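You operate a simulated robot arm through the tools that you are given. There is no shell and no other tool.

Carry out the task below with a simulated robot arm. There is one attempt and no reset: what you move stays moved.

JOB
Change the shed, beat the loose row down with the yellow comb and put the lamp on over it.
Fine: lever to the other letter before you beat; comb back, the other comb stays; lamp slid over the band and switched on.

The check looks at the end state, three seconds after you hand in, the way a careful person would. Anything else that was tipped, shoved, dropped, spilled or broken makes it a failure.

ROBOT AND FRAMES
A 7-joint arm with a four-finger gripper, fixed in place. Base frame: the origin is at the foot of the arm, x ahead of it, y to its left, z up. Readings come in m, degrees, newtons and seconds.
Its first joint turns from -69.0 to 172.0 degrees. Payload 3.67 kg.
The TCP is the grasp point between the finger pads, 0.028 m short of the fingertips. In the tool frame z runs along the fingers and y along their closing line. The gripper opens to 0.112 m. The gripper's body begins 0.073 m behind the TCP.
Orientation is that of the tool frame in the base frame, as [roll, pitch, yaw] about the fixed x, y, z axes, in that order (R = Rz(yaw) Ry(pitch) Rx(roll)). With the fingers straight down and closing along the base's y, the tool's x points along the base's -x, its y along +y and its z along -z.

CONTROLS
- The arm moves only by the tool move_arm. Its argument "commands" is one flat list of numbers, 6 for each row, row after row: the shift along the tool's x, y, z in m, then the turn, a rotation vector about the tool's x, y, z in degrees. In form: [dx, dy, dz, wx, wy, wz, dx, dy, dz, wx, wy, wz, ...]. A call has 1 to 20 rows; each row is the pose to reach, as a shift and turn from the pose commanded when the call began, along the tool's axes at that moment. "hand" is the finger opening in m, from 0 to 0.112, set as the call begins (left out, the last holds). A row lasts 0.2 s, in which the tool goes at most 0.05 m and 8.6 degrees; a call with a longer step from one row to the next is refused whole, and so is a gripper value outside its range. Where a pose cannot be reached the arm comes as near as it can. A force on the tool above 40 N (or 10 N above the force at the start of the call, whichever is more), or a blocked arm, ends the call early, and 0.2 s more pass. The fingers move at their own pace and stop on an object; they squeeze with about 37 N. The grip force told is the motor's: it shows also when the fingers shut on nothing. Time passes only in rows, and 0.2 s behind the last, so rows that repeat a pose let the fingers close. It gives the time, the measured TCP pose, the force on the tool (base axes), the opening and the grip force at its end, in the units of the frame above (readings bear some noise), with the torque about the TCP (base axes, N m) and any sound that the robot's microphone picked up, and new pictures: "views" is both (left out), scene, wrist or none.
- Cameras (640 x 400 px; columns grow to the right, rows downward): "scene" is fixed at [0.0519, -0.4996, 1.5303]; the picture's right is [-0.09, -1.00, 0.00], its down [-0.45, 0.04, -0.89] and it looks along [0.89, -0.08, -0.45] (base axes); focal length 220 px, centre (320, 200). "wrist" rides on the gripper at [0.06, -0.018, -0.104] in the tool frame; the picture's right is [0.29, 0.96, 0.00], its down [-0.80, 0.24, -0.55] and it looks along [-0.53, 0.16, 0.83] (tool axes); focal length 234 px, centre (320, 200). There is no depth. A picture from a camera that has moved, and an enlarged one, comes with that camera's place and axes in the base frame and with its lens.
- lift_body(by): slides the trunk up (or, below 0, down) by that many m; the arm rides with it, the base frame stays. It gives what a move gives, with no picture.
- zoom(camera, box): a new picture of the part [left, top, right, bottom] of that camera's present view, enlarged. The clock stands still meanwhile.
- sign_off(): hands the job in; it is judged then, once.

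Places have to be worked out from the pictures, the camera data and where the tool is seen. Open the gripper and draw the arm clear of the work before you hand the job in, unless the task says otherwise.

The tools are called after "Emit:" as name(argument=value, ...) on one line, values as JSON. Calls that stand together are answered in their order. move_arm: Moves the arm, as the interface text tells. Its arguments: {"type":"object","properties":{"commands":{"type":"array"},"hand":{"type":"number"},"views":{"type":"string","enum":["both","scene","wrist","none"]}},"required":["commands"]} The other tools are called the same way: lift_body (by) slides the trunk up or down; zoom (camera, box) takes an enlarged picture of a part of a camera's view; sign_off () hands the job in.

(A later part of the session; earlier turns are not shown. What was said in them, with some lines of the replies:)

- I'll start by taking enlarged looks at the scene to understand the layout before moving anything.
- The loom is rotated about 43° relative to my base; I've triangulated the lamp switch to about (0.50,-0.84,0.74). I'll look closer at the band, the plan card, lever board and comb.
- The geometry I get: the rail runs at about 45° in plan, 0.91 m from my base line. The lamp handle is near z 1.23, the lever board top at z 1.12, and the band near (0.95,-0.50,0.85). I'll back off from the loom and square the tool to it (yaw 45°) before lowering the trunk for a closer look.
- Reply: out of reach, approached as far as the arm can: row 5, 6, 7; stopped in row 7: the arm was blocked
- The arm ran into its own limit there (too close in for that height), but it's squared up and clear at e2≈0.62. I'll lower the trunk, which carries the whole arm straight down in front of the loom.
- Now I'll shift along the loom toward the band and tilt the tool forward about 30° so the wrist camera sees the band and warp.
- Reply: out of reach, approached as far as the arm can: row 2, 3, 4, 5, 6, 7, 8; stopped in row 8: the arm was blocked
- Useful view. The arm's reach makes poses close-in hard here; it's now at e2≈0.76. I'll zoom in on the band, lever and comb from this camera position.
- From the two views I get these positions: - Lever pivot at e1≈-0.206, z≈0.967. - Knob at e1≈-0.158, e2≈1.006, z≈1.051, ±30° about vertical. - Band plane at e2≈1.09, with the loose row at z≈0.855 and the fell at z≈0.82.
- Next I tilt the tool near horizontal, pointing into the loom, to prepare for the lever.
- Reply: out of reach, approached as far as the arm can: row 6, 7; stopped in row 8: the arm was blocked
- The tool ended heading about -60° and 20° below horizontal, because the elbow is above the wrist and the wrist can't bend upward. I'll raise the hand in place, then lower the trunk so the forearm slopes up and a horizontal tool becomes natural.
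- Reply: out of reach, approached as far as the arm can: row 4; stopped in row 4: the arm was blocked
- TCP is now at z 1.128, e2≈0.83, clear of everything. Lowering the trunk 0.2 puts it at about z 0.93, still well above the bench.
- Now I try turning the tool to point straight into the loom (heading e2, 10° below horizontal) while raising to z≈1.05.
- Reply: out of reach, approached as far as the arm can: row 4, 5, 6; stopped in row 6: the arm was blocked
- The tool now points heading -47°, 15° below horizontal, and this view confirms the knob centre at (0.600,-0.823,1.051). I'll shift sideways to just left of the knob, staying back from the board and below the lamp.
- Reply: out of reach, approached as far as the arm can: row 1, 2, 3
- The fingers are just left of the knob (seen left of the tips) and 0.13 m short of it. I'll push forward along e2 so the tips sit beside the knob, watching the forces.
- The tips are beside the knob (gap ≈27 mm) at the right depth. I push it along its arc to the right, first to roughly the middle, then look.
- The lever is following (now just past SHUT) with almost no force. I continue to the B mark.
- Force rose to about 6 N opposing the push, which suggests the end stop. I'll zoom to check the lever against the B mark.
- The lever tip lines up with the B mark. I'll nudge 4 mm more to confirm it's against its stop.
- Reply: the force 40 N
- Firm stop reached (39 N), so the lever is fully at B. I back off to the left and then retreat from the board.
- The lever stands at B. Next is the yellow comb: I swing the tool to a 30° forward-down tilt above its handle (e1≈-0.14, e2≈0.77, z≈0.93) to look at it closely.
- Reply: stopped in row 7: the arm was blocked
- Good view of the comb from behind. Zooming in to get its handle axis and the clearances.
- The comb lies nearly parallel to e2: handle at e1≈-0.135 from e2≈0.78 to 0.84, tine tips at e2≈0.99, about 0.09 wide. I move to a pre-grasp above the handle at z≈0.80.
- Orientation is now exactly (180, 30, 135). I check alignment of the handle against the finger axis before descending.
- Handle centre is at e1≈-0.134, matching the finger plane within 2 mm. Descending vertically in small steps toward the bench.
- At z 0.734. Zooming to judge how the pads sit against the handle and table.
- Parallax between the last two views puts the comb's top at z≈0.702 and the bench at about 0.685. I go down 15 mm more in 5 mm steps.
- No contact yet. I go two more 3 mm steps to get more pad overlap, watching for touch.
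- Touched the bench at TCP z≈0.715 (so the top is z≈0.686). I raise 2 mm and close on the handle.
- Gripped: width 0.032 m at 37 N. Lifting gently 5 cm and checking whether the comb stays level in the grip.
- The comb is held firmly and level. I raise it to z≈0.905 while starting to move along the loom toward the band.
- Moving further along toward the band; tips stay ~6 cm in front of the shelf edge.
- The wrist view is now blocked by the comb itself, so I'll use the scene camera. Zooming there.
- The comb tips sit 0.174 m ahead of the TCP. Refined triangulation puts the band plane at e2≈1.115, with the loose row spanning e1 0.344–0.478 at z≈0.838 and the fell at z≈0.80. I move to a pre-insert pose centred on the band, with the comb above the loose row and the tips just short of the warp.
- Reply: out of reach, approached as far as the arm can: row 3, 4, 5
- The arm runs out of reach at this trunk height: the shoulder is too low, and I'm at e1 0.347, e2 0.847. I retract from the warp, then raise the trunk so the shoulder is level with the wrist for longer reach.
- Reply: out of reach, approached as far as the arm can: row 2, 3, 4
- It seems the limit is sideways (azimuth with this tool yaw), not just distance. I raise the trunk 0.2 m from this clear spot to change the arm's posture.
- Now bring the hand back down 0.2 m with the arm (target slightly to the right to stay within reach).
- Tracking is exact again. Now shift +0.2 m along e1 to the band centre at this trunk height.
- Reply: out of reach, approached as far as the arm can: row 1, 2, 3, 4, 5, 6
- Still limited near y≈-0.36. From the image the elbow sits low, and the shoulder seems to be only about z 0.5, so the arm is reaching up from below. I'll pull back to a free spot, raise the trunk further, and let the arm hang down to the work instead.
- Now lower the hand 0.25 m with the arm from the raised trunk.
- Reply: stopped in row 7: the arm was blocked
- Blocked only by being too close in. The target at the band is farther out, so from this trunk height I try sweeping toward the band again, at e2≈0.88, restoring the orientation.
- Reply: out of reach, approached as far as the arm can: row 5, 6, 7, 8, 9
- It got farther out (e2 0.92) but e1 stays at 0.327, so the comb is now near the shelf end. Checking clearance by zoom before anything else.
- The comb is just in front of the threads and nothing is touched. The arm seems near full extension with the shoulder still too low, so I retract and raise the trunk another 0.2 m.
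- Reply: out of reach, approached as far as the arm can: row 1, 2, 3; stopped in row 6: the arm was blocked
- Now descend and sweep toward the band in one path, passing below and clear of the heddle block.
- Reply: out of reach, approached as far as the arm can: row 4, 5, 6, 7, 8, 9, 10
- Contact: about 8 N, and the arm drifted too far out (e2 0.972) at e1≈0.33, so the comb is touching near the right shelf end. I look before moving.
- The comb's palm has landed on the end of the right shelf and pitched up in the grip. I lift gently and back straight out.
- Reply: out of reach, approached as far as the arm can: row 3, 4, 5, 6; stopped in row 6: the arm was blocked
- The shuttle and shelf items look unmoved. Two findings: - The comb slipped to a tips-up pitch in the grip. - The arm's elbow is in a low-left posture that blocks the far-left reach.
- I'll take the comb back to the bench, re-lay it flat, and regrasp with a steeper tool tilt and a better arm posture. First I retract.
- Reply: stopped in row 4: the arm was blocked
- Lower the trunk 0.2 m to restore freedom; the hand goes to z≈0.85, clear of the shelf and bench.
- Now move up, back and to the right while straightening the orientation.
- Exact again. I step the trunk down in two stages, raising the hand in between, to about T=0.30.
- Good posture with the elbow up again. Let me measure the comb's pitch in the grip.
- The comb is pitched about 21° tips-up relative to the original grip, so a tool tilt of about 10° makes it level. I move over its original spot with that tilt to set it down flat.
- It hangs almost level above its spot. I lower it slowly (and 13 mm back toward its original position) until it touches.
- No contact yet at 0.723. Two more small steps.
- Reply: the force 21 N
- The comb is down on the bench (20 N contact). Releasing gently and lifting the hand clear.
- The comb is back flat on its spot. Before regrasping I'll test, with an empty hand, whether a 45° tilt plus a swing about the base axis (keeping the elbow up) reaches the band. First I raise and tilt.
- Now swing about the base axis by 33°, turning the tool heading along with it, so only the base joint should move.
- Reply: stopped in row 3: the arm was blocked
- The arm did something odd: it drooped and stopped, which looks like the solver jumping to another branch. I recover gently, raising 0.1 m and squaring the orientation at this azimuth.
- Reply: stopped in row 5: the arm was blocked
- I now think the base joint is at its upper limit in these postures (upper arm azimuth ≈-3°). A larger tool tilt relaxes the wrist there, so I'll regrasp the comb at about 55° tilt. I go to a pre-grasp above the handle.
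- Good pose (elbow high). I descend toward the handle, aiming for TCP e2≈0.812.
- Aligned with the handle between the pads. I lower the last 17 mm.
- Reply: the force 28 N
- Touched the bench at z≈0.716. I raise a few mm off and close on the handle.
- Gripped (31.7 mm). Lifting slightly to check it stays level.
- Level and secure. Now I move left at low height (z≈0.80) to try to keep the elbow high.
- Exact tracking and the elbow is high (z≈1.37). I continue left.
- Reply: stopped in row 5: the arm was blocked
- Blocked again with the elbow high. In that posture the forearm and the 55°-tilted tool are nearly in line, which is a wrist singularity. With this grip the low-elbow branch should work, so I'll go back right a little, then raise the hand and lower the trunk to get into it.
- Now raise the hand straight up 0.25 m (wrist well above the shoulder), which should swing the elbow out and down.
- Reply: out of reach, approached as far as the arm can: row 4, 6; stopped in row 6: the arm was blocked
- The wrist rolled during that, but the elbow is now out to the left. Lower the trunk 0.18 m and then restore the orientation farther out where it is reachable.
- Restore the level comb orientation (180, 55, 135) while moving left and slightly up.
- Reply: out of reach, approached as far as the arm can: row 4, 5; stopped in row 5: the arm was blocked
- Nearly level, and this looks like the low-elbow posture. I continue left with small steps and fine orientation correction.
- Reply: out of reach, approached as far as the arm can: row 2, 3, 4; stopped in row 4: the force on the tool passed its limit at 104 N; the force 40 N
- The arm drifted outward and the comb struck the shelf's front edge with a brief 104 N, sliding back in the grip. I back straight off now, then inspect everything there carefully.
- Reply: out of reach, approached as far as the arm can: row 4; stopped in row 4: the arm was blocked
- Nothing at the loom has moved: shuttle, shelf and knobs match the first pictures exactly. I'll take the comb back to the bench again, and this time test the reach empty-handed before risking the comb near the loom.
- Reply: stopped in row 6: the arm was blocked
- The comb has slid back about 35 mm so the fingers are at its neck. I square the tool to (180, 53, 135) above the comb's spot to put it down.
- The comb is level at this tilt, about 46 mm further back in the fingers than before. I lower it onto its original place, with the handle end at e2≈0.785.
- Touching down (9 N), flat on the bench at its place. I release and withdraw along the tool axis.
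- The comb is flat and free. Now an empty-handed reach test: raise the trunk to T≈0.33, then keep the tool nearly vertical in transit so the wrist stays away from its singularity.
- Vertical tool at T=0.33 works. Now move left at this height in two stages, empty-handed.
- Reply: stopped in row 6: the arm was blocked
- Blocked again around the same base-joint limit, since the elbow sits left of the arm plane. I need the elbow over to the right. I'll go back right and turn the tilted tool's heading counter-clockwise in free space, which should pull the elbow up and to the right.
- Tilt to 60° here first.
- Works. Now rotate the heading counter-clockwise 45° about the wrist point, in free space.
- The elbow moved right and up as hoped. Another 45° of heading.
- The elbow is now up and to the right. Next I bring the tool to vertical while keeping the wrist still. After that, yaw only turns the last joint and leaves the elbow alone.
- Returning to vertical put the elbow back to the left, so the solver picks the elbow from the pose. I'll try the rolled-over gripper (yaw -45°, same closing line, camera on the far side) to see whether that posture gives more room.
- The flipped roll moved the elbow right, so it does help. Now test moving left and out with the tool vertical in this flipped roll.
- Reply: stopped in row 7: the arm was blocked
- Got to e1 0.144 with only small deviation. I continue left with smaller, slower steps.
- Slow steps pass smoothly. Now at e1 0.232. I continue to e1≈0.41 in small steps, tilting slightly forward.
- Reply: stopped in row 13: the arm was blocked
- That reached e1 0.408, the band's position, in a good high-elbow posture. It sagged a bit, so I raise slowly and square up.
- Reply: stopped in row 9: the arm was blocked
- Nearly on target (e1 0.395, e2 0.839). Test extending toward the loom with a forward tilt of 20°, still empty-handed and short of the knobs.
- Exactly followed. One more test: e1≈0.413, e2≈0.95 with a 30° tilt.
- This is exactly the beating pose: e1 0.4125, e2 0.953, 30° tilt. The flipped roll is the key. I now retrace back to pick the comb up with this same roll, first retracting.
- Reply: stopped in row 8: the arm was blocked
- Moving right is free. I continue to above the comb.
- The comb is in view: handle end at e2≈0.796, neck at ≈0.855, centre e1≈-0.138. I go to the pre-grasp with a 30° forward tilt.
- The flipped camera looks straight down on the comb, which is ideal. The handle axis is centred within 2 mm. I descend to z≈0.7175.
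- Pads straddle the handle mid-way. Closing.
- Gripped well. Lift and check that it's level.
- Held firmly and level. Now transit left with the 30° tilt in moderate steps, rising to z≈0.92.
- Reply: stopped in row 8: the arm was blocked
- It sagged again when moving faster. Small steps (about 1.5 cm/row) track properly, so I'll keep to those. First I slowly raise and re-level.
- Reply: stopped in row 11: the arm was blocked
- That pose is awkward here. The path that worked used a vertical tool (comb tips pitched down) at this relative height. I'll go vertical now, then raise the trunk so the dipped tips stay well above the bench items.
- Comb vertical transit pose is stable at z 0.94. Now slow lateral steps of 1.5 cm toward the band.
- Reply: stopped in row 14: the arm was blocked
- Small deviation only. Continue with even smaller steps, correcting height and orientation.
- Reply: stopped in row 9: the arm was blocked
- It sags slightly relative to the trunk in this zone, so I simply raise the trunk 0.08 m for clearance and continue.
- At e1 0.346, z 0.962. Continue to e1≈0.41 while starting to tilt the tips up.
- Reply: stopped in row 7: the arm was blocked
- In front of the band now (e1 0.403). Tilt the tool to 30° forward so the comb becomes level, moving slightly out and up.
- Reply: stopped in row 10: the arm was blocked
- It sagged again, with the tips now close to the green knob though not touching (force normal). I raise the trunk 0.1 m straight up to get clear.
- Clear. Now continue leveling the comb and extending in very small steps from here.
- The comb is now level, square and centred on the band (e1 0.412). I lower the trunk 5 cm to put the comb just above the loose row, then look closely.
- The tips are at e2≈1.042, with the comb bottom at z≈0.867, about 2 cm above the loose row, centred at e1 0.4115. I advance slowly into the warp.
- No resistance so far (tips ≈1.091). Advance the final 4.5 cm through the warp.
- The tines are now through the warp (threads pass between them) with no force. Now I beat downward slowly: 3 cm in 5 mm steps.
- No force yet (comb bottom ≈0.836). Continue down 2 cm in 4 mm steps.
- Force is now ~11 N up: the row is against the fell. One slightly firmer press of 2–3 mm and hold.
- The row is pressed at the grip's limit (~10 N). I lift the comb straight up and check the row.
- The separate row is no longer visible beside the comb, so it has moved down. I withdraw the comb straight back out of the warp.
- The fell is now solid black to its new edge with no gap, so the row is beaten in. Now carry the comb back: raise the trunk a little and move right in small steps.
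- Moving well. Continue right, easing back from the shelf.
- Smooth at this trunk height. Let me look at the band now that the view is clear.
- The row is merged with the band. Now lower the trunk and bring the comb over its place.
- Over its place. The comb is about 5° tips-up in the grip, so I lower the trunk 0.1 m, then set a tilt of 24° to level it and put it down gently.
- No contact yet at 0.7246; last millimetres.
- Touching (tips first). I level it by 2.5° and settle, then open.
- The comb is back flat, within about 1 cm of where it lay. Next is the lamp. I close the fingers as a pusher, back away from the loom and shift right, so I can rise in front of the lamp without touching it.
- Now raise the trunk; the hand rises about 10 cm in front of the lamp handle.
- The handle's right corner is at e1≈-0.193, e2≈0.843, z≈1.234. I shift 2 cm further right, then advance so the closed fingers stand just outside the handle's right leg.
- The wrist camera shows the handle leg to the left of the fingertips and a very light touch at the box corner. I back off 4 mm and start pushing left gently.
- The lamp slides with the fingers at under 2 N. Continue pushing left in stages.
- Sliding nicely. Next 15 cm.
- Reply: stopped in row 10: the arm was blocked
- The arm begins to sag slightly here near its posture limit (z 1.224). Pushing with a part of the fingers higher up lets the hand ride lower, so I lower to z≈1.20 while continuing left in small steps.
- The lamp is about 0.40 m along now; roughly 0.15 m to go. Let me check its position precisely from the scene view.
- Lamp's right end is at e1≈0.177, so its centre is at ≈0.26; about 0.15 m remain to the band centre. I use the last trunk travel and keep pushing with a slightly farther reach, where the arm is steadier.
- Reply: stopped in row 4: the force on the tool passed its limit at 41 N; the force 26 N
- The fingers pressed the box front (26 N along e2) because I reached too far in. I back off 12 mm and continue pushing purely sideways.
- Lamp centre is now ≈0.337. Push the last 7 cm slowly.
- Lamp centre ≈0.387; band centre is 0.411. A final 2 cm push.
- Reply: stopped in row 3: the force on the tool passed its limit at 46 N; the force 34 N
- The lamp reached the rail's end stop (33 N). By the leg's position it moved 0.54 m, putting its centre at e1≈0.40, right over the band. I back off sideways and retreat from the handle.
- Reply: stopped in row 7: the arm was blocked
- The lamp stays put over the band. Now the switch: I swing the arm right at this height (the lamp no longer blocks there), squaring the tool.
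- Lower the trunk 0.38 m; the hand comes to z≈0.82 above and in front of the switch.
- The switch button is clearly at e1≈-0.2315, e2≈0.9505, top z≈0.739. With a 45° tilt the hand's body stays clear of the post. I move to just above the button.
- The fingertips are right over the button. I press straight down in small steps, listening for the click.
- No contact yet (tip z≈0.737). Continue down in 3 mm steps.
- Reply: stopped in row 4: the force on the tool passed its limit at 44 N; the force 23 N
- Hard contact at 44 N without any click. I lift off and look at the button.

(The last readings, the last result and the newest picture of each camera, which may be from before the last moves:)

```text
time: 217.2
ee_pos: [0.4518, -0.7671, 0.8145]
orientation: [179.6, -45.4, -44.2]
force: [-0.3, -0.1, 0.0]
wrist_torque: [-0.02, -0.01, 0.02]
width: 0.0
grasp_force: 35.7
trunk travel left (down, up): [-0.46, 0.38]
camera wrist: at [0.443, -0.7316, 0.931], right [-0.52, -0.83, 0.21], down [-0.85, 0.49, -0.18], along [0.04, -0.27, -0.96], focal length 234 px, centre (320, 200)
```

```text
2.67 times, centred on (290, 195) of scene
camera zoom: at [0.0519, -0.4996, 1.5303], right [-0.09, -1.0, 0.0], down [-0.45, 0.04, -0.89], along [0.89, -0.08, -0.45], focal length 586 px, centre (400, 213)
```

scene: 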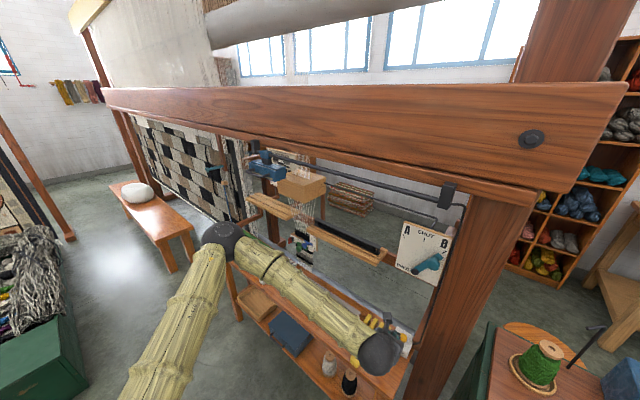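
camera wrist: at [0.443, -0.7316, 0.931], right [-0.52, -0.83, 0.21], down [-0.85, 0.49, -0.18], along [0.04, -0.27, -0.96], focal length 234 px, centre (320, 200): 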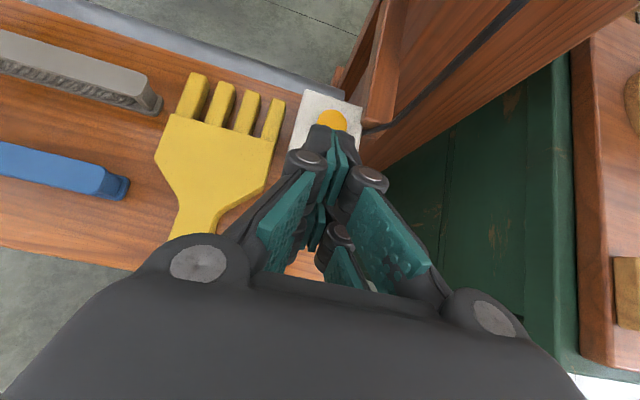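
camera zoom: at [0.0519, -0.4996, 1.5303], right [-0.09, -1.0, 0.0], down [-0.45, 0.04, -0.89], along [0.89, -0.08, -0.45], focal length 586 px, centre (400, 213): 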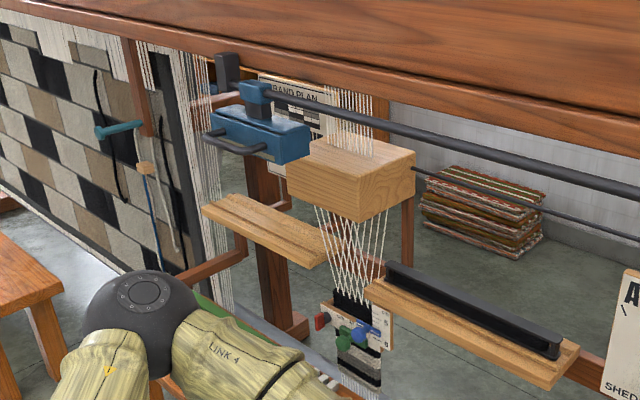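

The button is undisturbed; my press landed on its front edge/housing. I re-aim so the fingertip's lowest edge meets the button's centre (12 mm farther in, 5 mm right).

Emit:
move_arm(commands=[0.0056, 0.0014, 0.0169, 0, 0, 0, 0.0111, 0.0028, 0.0338, 0, 0, 0, 0.0167, 0.0042, 0.0506, 0, 0, 0, 0.0222, 0.0056, 0.0675, 0, 0, 0, 0.0278, 0.007, 0.0844, 0, 0, 0, 0.0278, 0.007, 0.0844, 0, 0, 0], hand=0.0)

Emit:
zoom(camera="wrist", box=[200, 0, 460, 200])

Emit:
zoom(camera="scene", box=[360, 290, 440, 370])

```text
time: 218.6
ee_pos: [0.5041, -0.8302, 0.7741]
orientation: [179.6, -45.5, -44.1]
force: [0.1, 0.2, -0.9]
wrist_torque: [0.02, 0.01, 0.03]
width: 0.0
grasp_force: 35.7
trunk travel left (down, up): [-0.46, 0.38]
camera wrist: at [0.4941, -0.7928, 0.8918], right [-0.52, -0.83, 0.21], down [-0.85, 0.49, -0.18], along [0.04, -0.27, -0.96], focal length 234 px, centre (320, 200)
```

scene: 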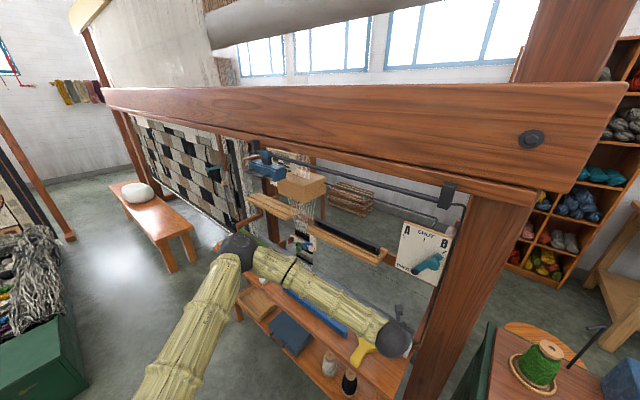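
wrist: 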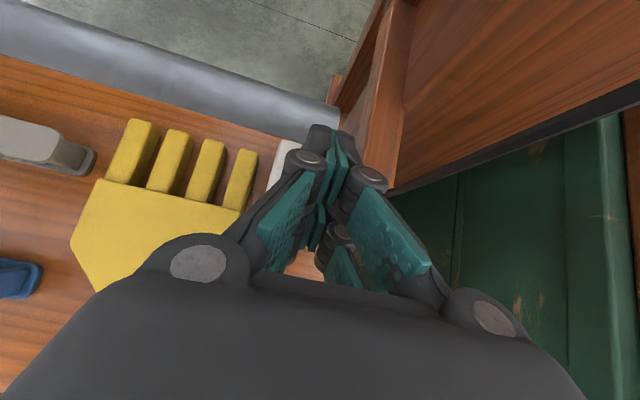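

```text
2.00 times, centred on (330, 100) of wrist
camera zoom: at [0.4941, -0.7928, 0.8918], right [-0.52, -0.83, 0.21], down [-0.85, 0.49, -0.18], along [0.04, -0.27, -0.96], focal length 468 px, centre (300, 400)
```

zoom: 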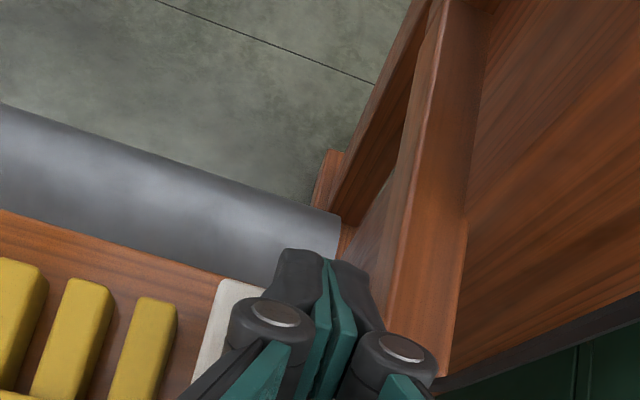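

```text
5.00 times, centred on (400, 330) of scene
camera zoom: at [0.0519, -0.4996, 1.5303], right [-0.09, -1.0, 0.0], down [-0.45, 0.04, -0.89], along [0.89, -0.08, -0.45], focal length 1098 px, centre (-80, -450)
```

zoom: 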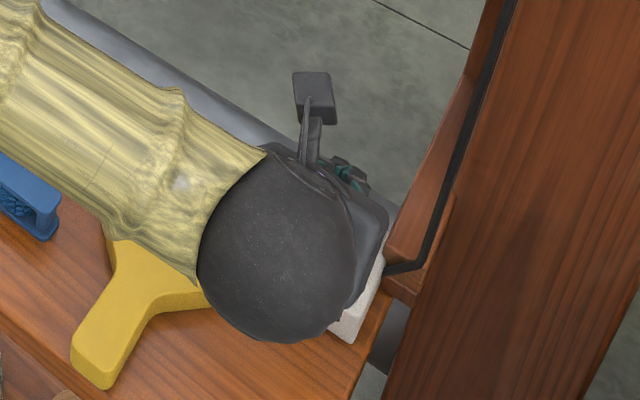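

Positioned. Press down slowly again.

Emit:
move_arm(commands=[-0.0021, 0, 0.0021, 0, 0, 0, -0.0043, 0, 0.0042, 0, 0, 0, -0.0064, 0, 0.0063, 0, 0, 0, -0.0085, 0, 0.0084, 0, 0, 0, -0.0107, 0, 0.0105, 0, 0, 0, -0.0128, 0, 0.0126, 0, 0, 0], hand=0.0, views="scene")

Emit:
zoom(camera="scene", box=[230, 120, 350, 270])

```text
time: 220.0
ee_pos: [0.502, -0.8306, 0.7578]
orientation: [179.6, -45.5, -44.1]
force: [0.3, 0.9, 2.6]
wrist_torque: [0.04, -0.04, 0.02]
width: 0.0058
grasp_force: 36.0
trunk travel left (down, up): [-0.46, 0.38]
heard: click
```

scene: 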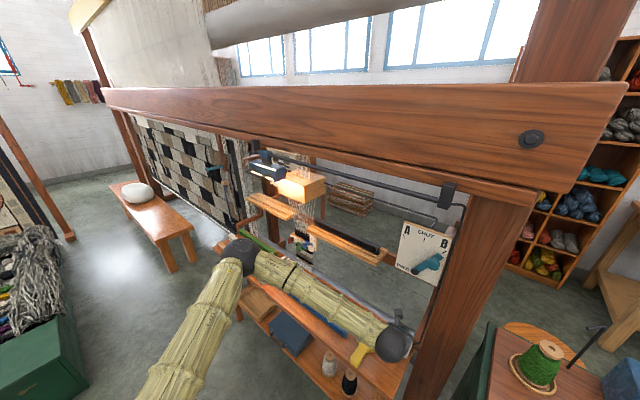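

```text
2.67 times, centred on (290, 195) of scene
camera zoom: at [0.0519, -0.4996, 1.5303], right [-0.09, -1.0, 0.0], down [-0.45, 0.04, -0.89], along [0.89, -0.08, -0.45], focal length 586 px, centre (400, 213)
```

zoom: 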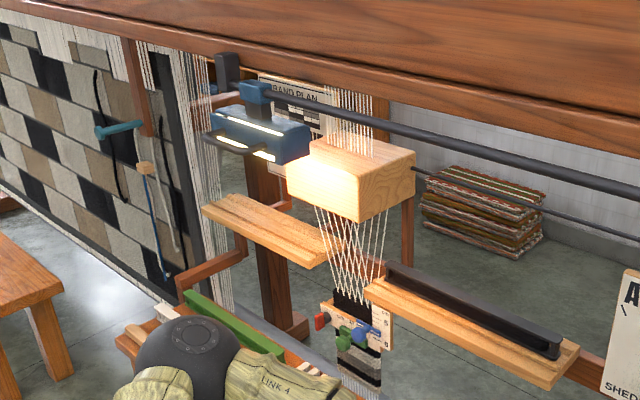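

Click heard, and the lamp is lit over the band. I lift straight up off the button without touching it again.

Emit:
move_arm(commands=[0.0071, 0, -0.007, 0, 0, 0, 0.0178, 0, -0.0176, 0, 0, 0, 0.032, 0, -0.0316, 0, 0, 0, 0.0463, 0, -0.0456, 0, 0, 0], hand=0.0)

Emit:
zoom(camera="scene", box=[230, 120, 350, 270])

```text
time: 221.0
ee_pos: [0.5001, -0.828, 0.8226]
orientation: [179.7, -45.5, -44.1]
force: [-0.4, -0.5, 0.2]
wrist_torque: [-0.03, 0.02, -0.02]
width: 0.0
grasp_force: 34.8
trunk travel left (down, up): [-0.46, 0.38]
camera wrist: at [0.491, -0.7915, 0.939], right [-0.52, -0.83, 0.21], down [-0.85, 0.49, -0.18], along [0.04, -0.27, -0.96], focal length 234 px, centre (320, 200)
```

scene: 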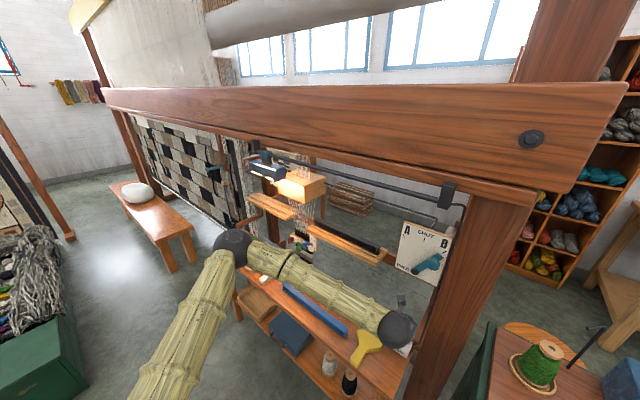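
wrist: 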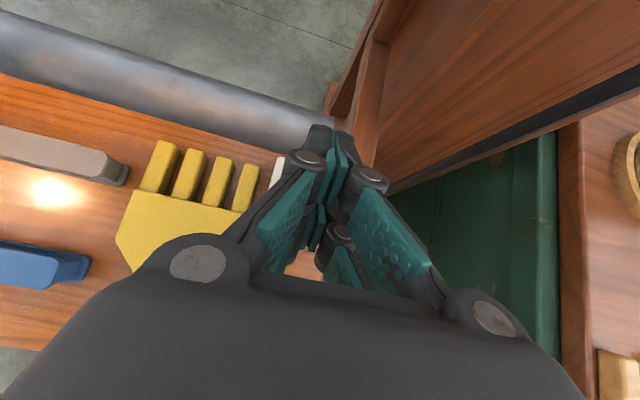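

```text
2.67 times, centred on (290, 195) of scene
camera zoom: at [0.0519, -0.4996, 1.5303], right [-0.09, -1.0, 0.0], down [-0.45, 0.04, -0.89], along [0.89, -0.08, -0.45], focal length 586 px, centre (400, 213)
```

zoom: 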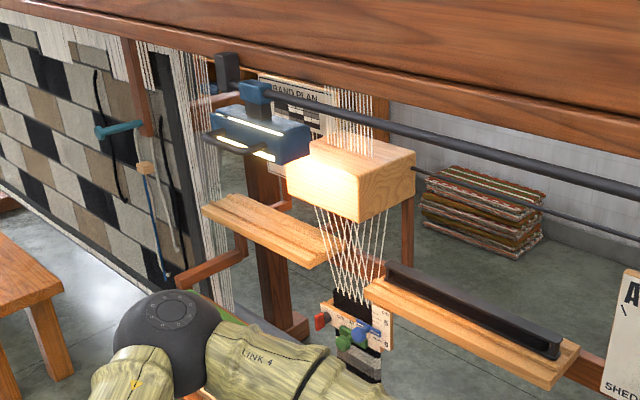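

The lamp stays on, centred at e1≈0.404 over the band centre of ≈0.405. Now I draw the arm back from the loom and open the gripper.

Emit:
move_arm(commands=[-0.0122, 0, -0.0178, 0, 0, 0, -0.0245, 0, -0.0356, 0, 0, 0, -0.0367, 0, -0.0534, 0, 0, 0, -0.0489, 0, -0.0712, 0, 0, 0, -0.0611, 0, -0.0889, 0, 0, 0, -0.0734, 0, -0.1067, 0, 0, 0, -0.0856, 0, -0.1245, 0, 0, 0, -0.0978, 0, -0.1423, 0, 0, 0], hand=0.03)

Emit:
zoom(camera="wrist", box=[160, 0, 480, 200])

```text
time: 222.8
ee_pos: [0.3813, -0.7109, 0.8523]
orientation: [179.6, -45.6, -44.2]
force: [0.2, 0.6, 0.7]
wrist_torque: [-0.01, 0.0, 0.02]
width: 0.0297
grasp_force: 0.1
trunk travel left (down, up): [-0.46, 0.38]
camera wrist: at [0.3721, -0.6743, 0.9693], right [-0.52, -0.83, 0.21], down [-0.85, 0.49, -0.18], along [0.04, -0.27, -0.96], focal length 234 px, centre (320, 200)
```

scene: 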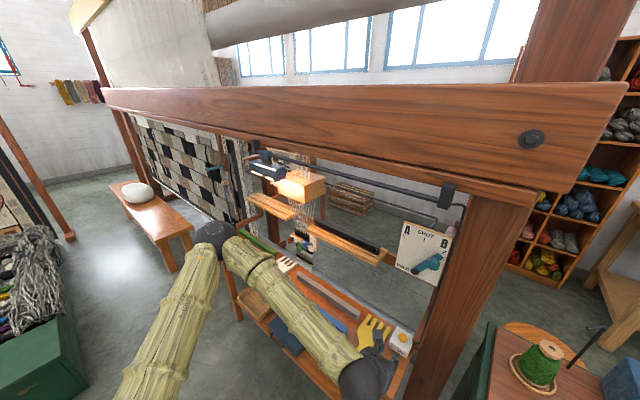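
wrist: 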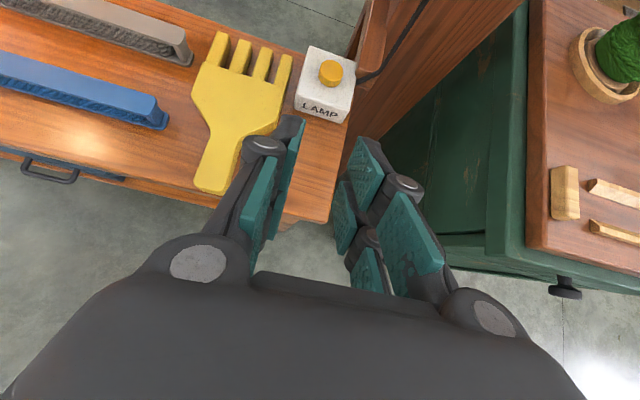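

```text
2.00 times, centred on (320, 100) of wrist
camera zoom: at [0.3721, -0.6743, 0.9693], right [-0.52, -0.83, 0.21], down [-0.85, 0.49, -0.18], along [0.04, -0.27, -0.96], focal length 468 px, centre (320, 400)
```

zoom: 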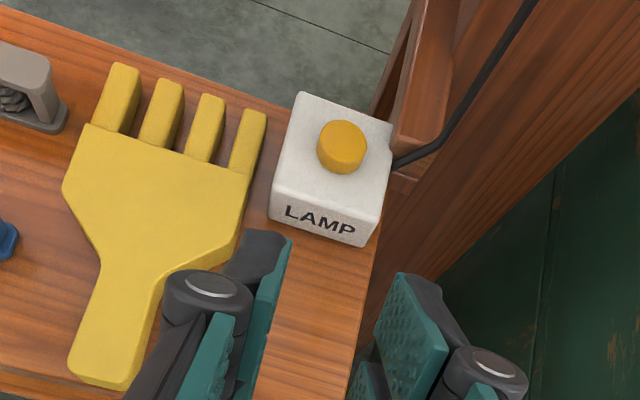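

Everything looks right: comb flat beside the switch, switch in place. I raise the trunk to lift the arm away, pull back further and open the gripper fully.

Emit:
lift_body(by=0.25)

Emit:
move_arm(commands=[-0.01, -0.01, -0.01, 0, -2, 0, -0.02, -0.02, -0.02, 0, -4, 0, -0.03, -0.03, -0.03, 0, -6, 0, -0.04, -0.04, -0.04, 0, -8, 0, -0.05, -0.05, -0.05, 0, -10, 0, -0.055, -0.06, -0.055, 0, -12, 0], hand=0.112)

```text
time: 225.3
ee_pos: [0.3824, -0.7116, 1.1018]
orientation: [179.6, -45.5, -44.1]
force: [-0.2, 0.0, -0.3]
wrist_torque: [-0.01, -0.02, 0.0]
width: 0.0299
grasp_force: 0.2
trunk travel left (down, up): [-0.71, 0.13]
```

```text
time: 226.8
ee_pos: [0.3729, -0.6194, 1.1041]
orientation: [179.6, -33.4, -44.2]
force: [0.7, 0.4, -0.6]
wrist_torque: [-0.01, 0.0, -0.04]
width: 0.1121
grasp_force: 0.0
out of reach, approached as far as the arm can: row 5, 6
trunk travel left (down, up): [-0.71, 0.13]
camera wrist: at [0.3809, -0.6015, 1.2247], right [-0.5, -0.85, 0.16], down [-0.86, 0.51, 0.02], along [-0.1, -0.13, -0.99], focal length 234 px, centre (320, 200)
```

scene: 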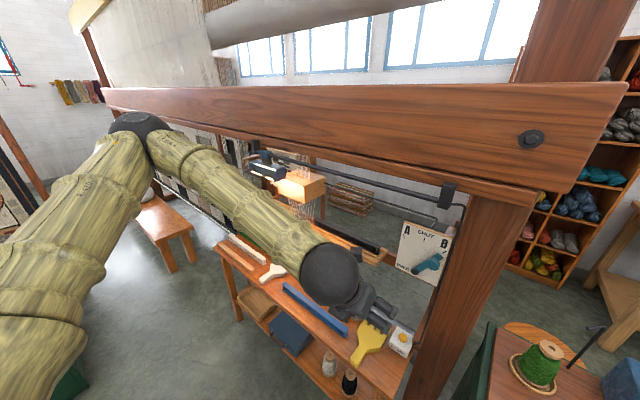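
wrist: 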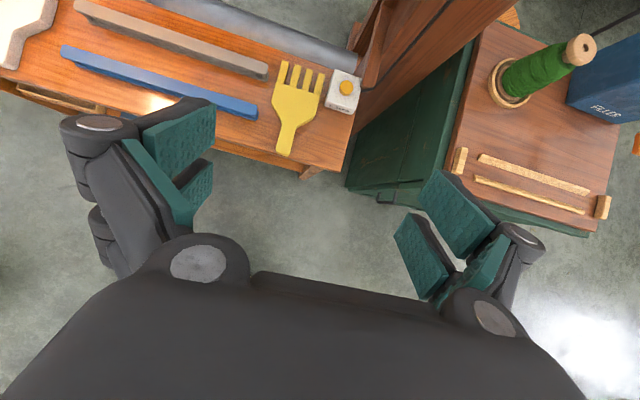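

Clear of the work with the gripper open. I raise the trunk the rest of the way for an unobstructed final inspection.

Emit:
lift_body(by=0.13)

Emit:
move_arm(commands=[0, 0, 0, 0, 0, 0], hand=0.112)

Emit:
zoom(camera="scene", box=[220, 250, 440, 400])

Emit:
zoom(camera="scene", box=[280, 190, 340, 270])

Emit:
zoom(camera="scene", box=[340, 160, 480, 300])

Emit:
zoom(camera="scene", box=[200, 120, 360, 280])

```text
time: 228.3
ee_pos: [0.3729, -0.6221, 1.2326]
orientation: [179.7, -33.4, -44.1]
force: [-1.3, 0.2, -0.6]
wrist_torque: [0.0, -0.05, 0.0]
width: 0.1121
grasp_force: 0.0
trunk travel left (down, up): [-0.84, 0.0]
```

```text
time: 228.7
ee_pos: [0.374, -0.6211, 1.2344]
orientation: [179.7, -33.4, -44.3]
force: [-0.4, -0.7, 0.2]
wrist_torque: [0.02, -0.01, -0.02]
width: 0.112
grasp_force: 0.0
trunk travel left (down, up): [-0.84, 0.0]
camera wrist: at [0.3809, -0.6025, 1.3542], right [-0.5, -0.85, 0.16], down [-0.86, 0.51, 0.02], along [-0.1, -0.13, -0.99], focal length 234 px, centre (320, 200)
```

scene: 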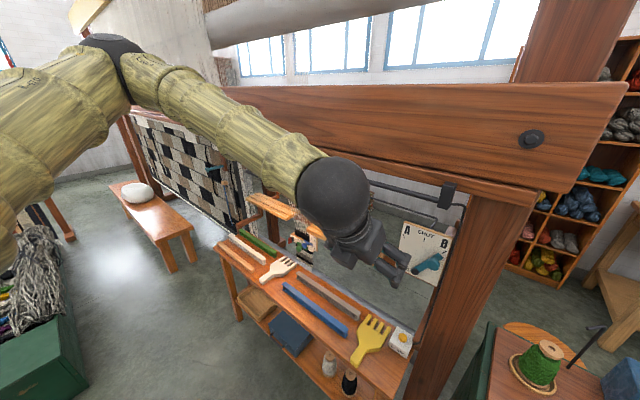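
wrist: 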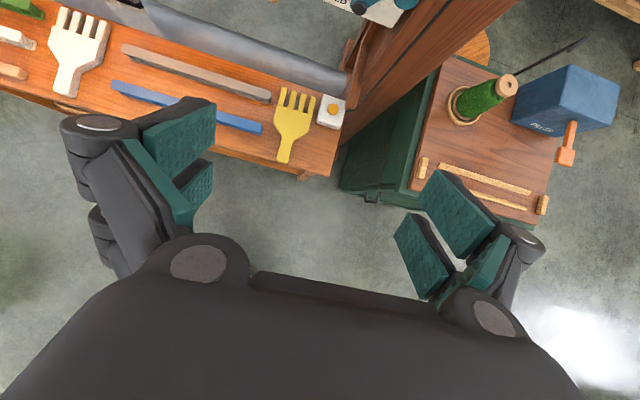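

```text
2.67 times, centred on (330, 325) of scene
camera zoom: at [0.0519, -0.4996, 1.5303], right [-0.09, -1.0, 0.0], down [-0.45, 0.04, -0.89], along [0.89, -0.08, -0.45], focal length 586 px, centre (293, -133)
```

zoom: 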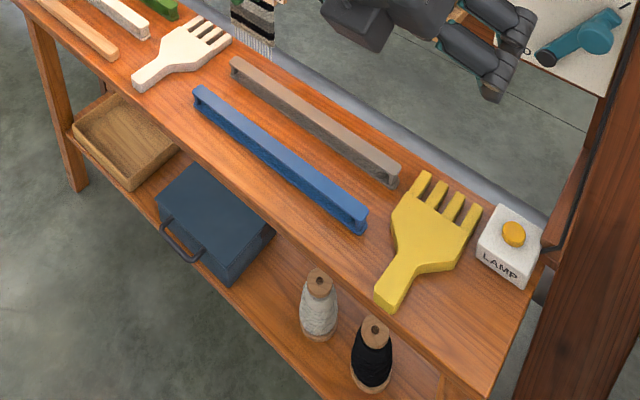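

```text
5.00 times, centred on (310, 230) of scene
camera zoom: at [0.0519, -0.4996, 1.5303], right [-0.09, -1.0, 0.0], down [-0.45, 0.04, -0.89], along [0.89, -0.08, -0.45], focal length 1098 px, centre (370, 50)
```

zoom: 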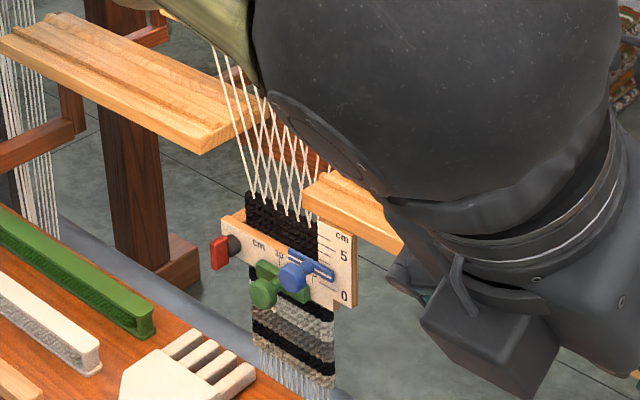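

```text
2.86 times, centred on (410, 230) of scene
camera zoom: at [0.0519, -0.4996, 1.5303], right [-0.09, -1.0, 0.0], down [-0.45, 0.04, -0.89], along [0.89, -0.08, -0.45], focal length 627 px, centre (63, 114)
```

zoom: 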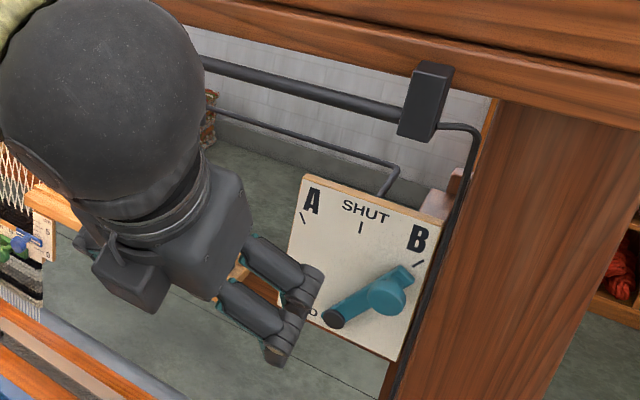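

```text
2.50 times, centred on (280, 200) of scene
camera zoom: at [0.0519, -0.4996, 1.5303], right [-0.09, -1.0, 0.0], down [-0.45, 0.04, -0.89], along [0.89, -0.08, -0.45], focal length 549 px, centre (420, 200)
```

zoom: 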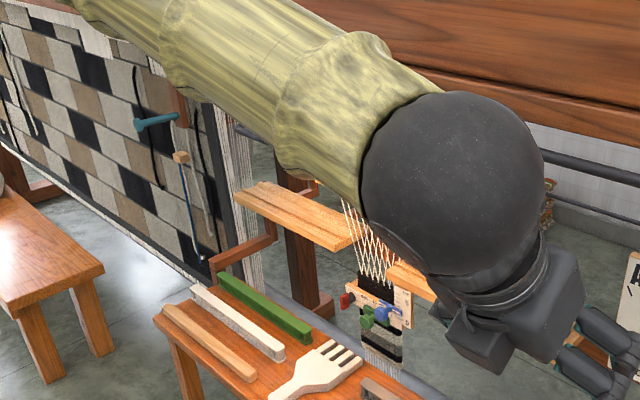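

Final inspection:
- The lever is at B.
- The loose row is tight against the band.
- The yellow comb is back on its spot, about 1 cm from where it started.
- The white comb, sticks, spools, shuttle and gauge knobs are unchanged from the first pictures.
- The lamp sits over the band and was lit when last in view, after the click.
- The arm is clear with the gripper open.

Handing in.

Emit:
sign_off()

```text
The job is handed in.
```

The job is handed in. All the steps are done, in the order you asked:

- **Shed:** the lever went from A to B, firmly against its stop, before I beat the row.
- **Loose row:** I pushed it down with the yellow comb until it met the band. There is no gap left in the views I checked.
- **Yellow comb:** it is back flat on the bench, about 1 cm nearer the front edge than where it started. The white comb was not moved.
- **Lamp:** it is slid along the rail to its end stop, which puts it over the band. I pressed the switch, heard it click, and saw the lamp lit. The arm was blocking the lamp in my very last picture, so I did not see it again right before handing in.

On the way to the band, the comb bumped the shelf beside it twice. One of those was a brief hit of about 100 N, and the comb slipped in the grip both times, so I put it down and picked it up again. I compared the shelf, shuttle and knobs with the first pictures afterwards and nothing had moved.

My first press on the switch also missed the button's centre. I re-aimed and pressed again; the switch itself did not shift.
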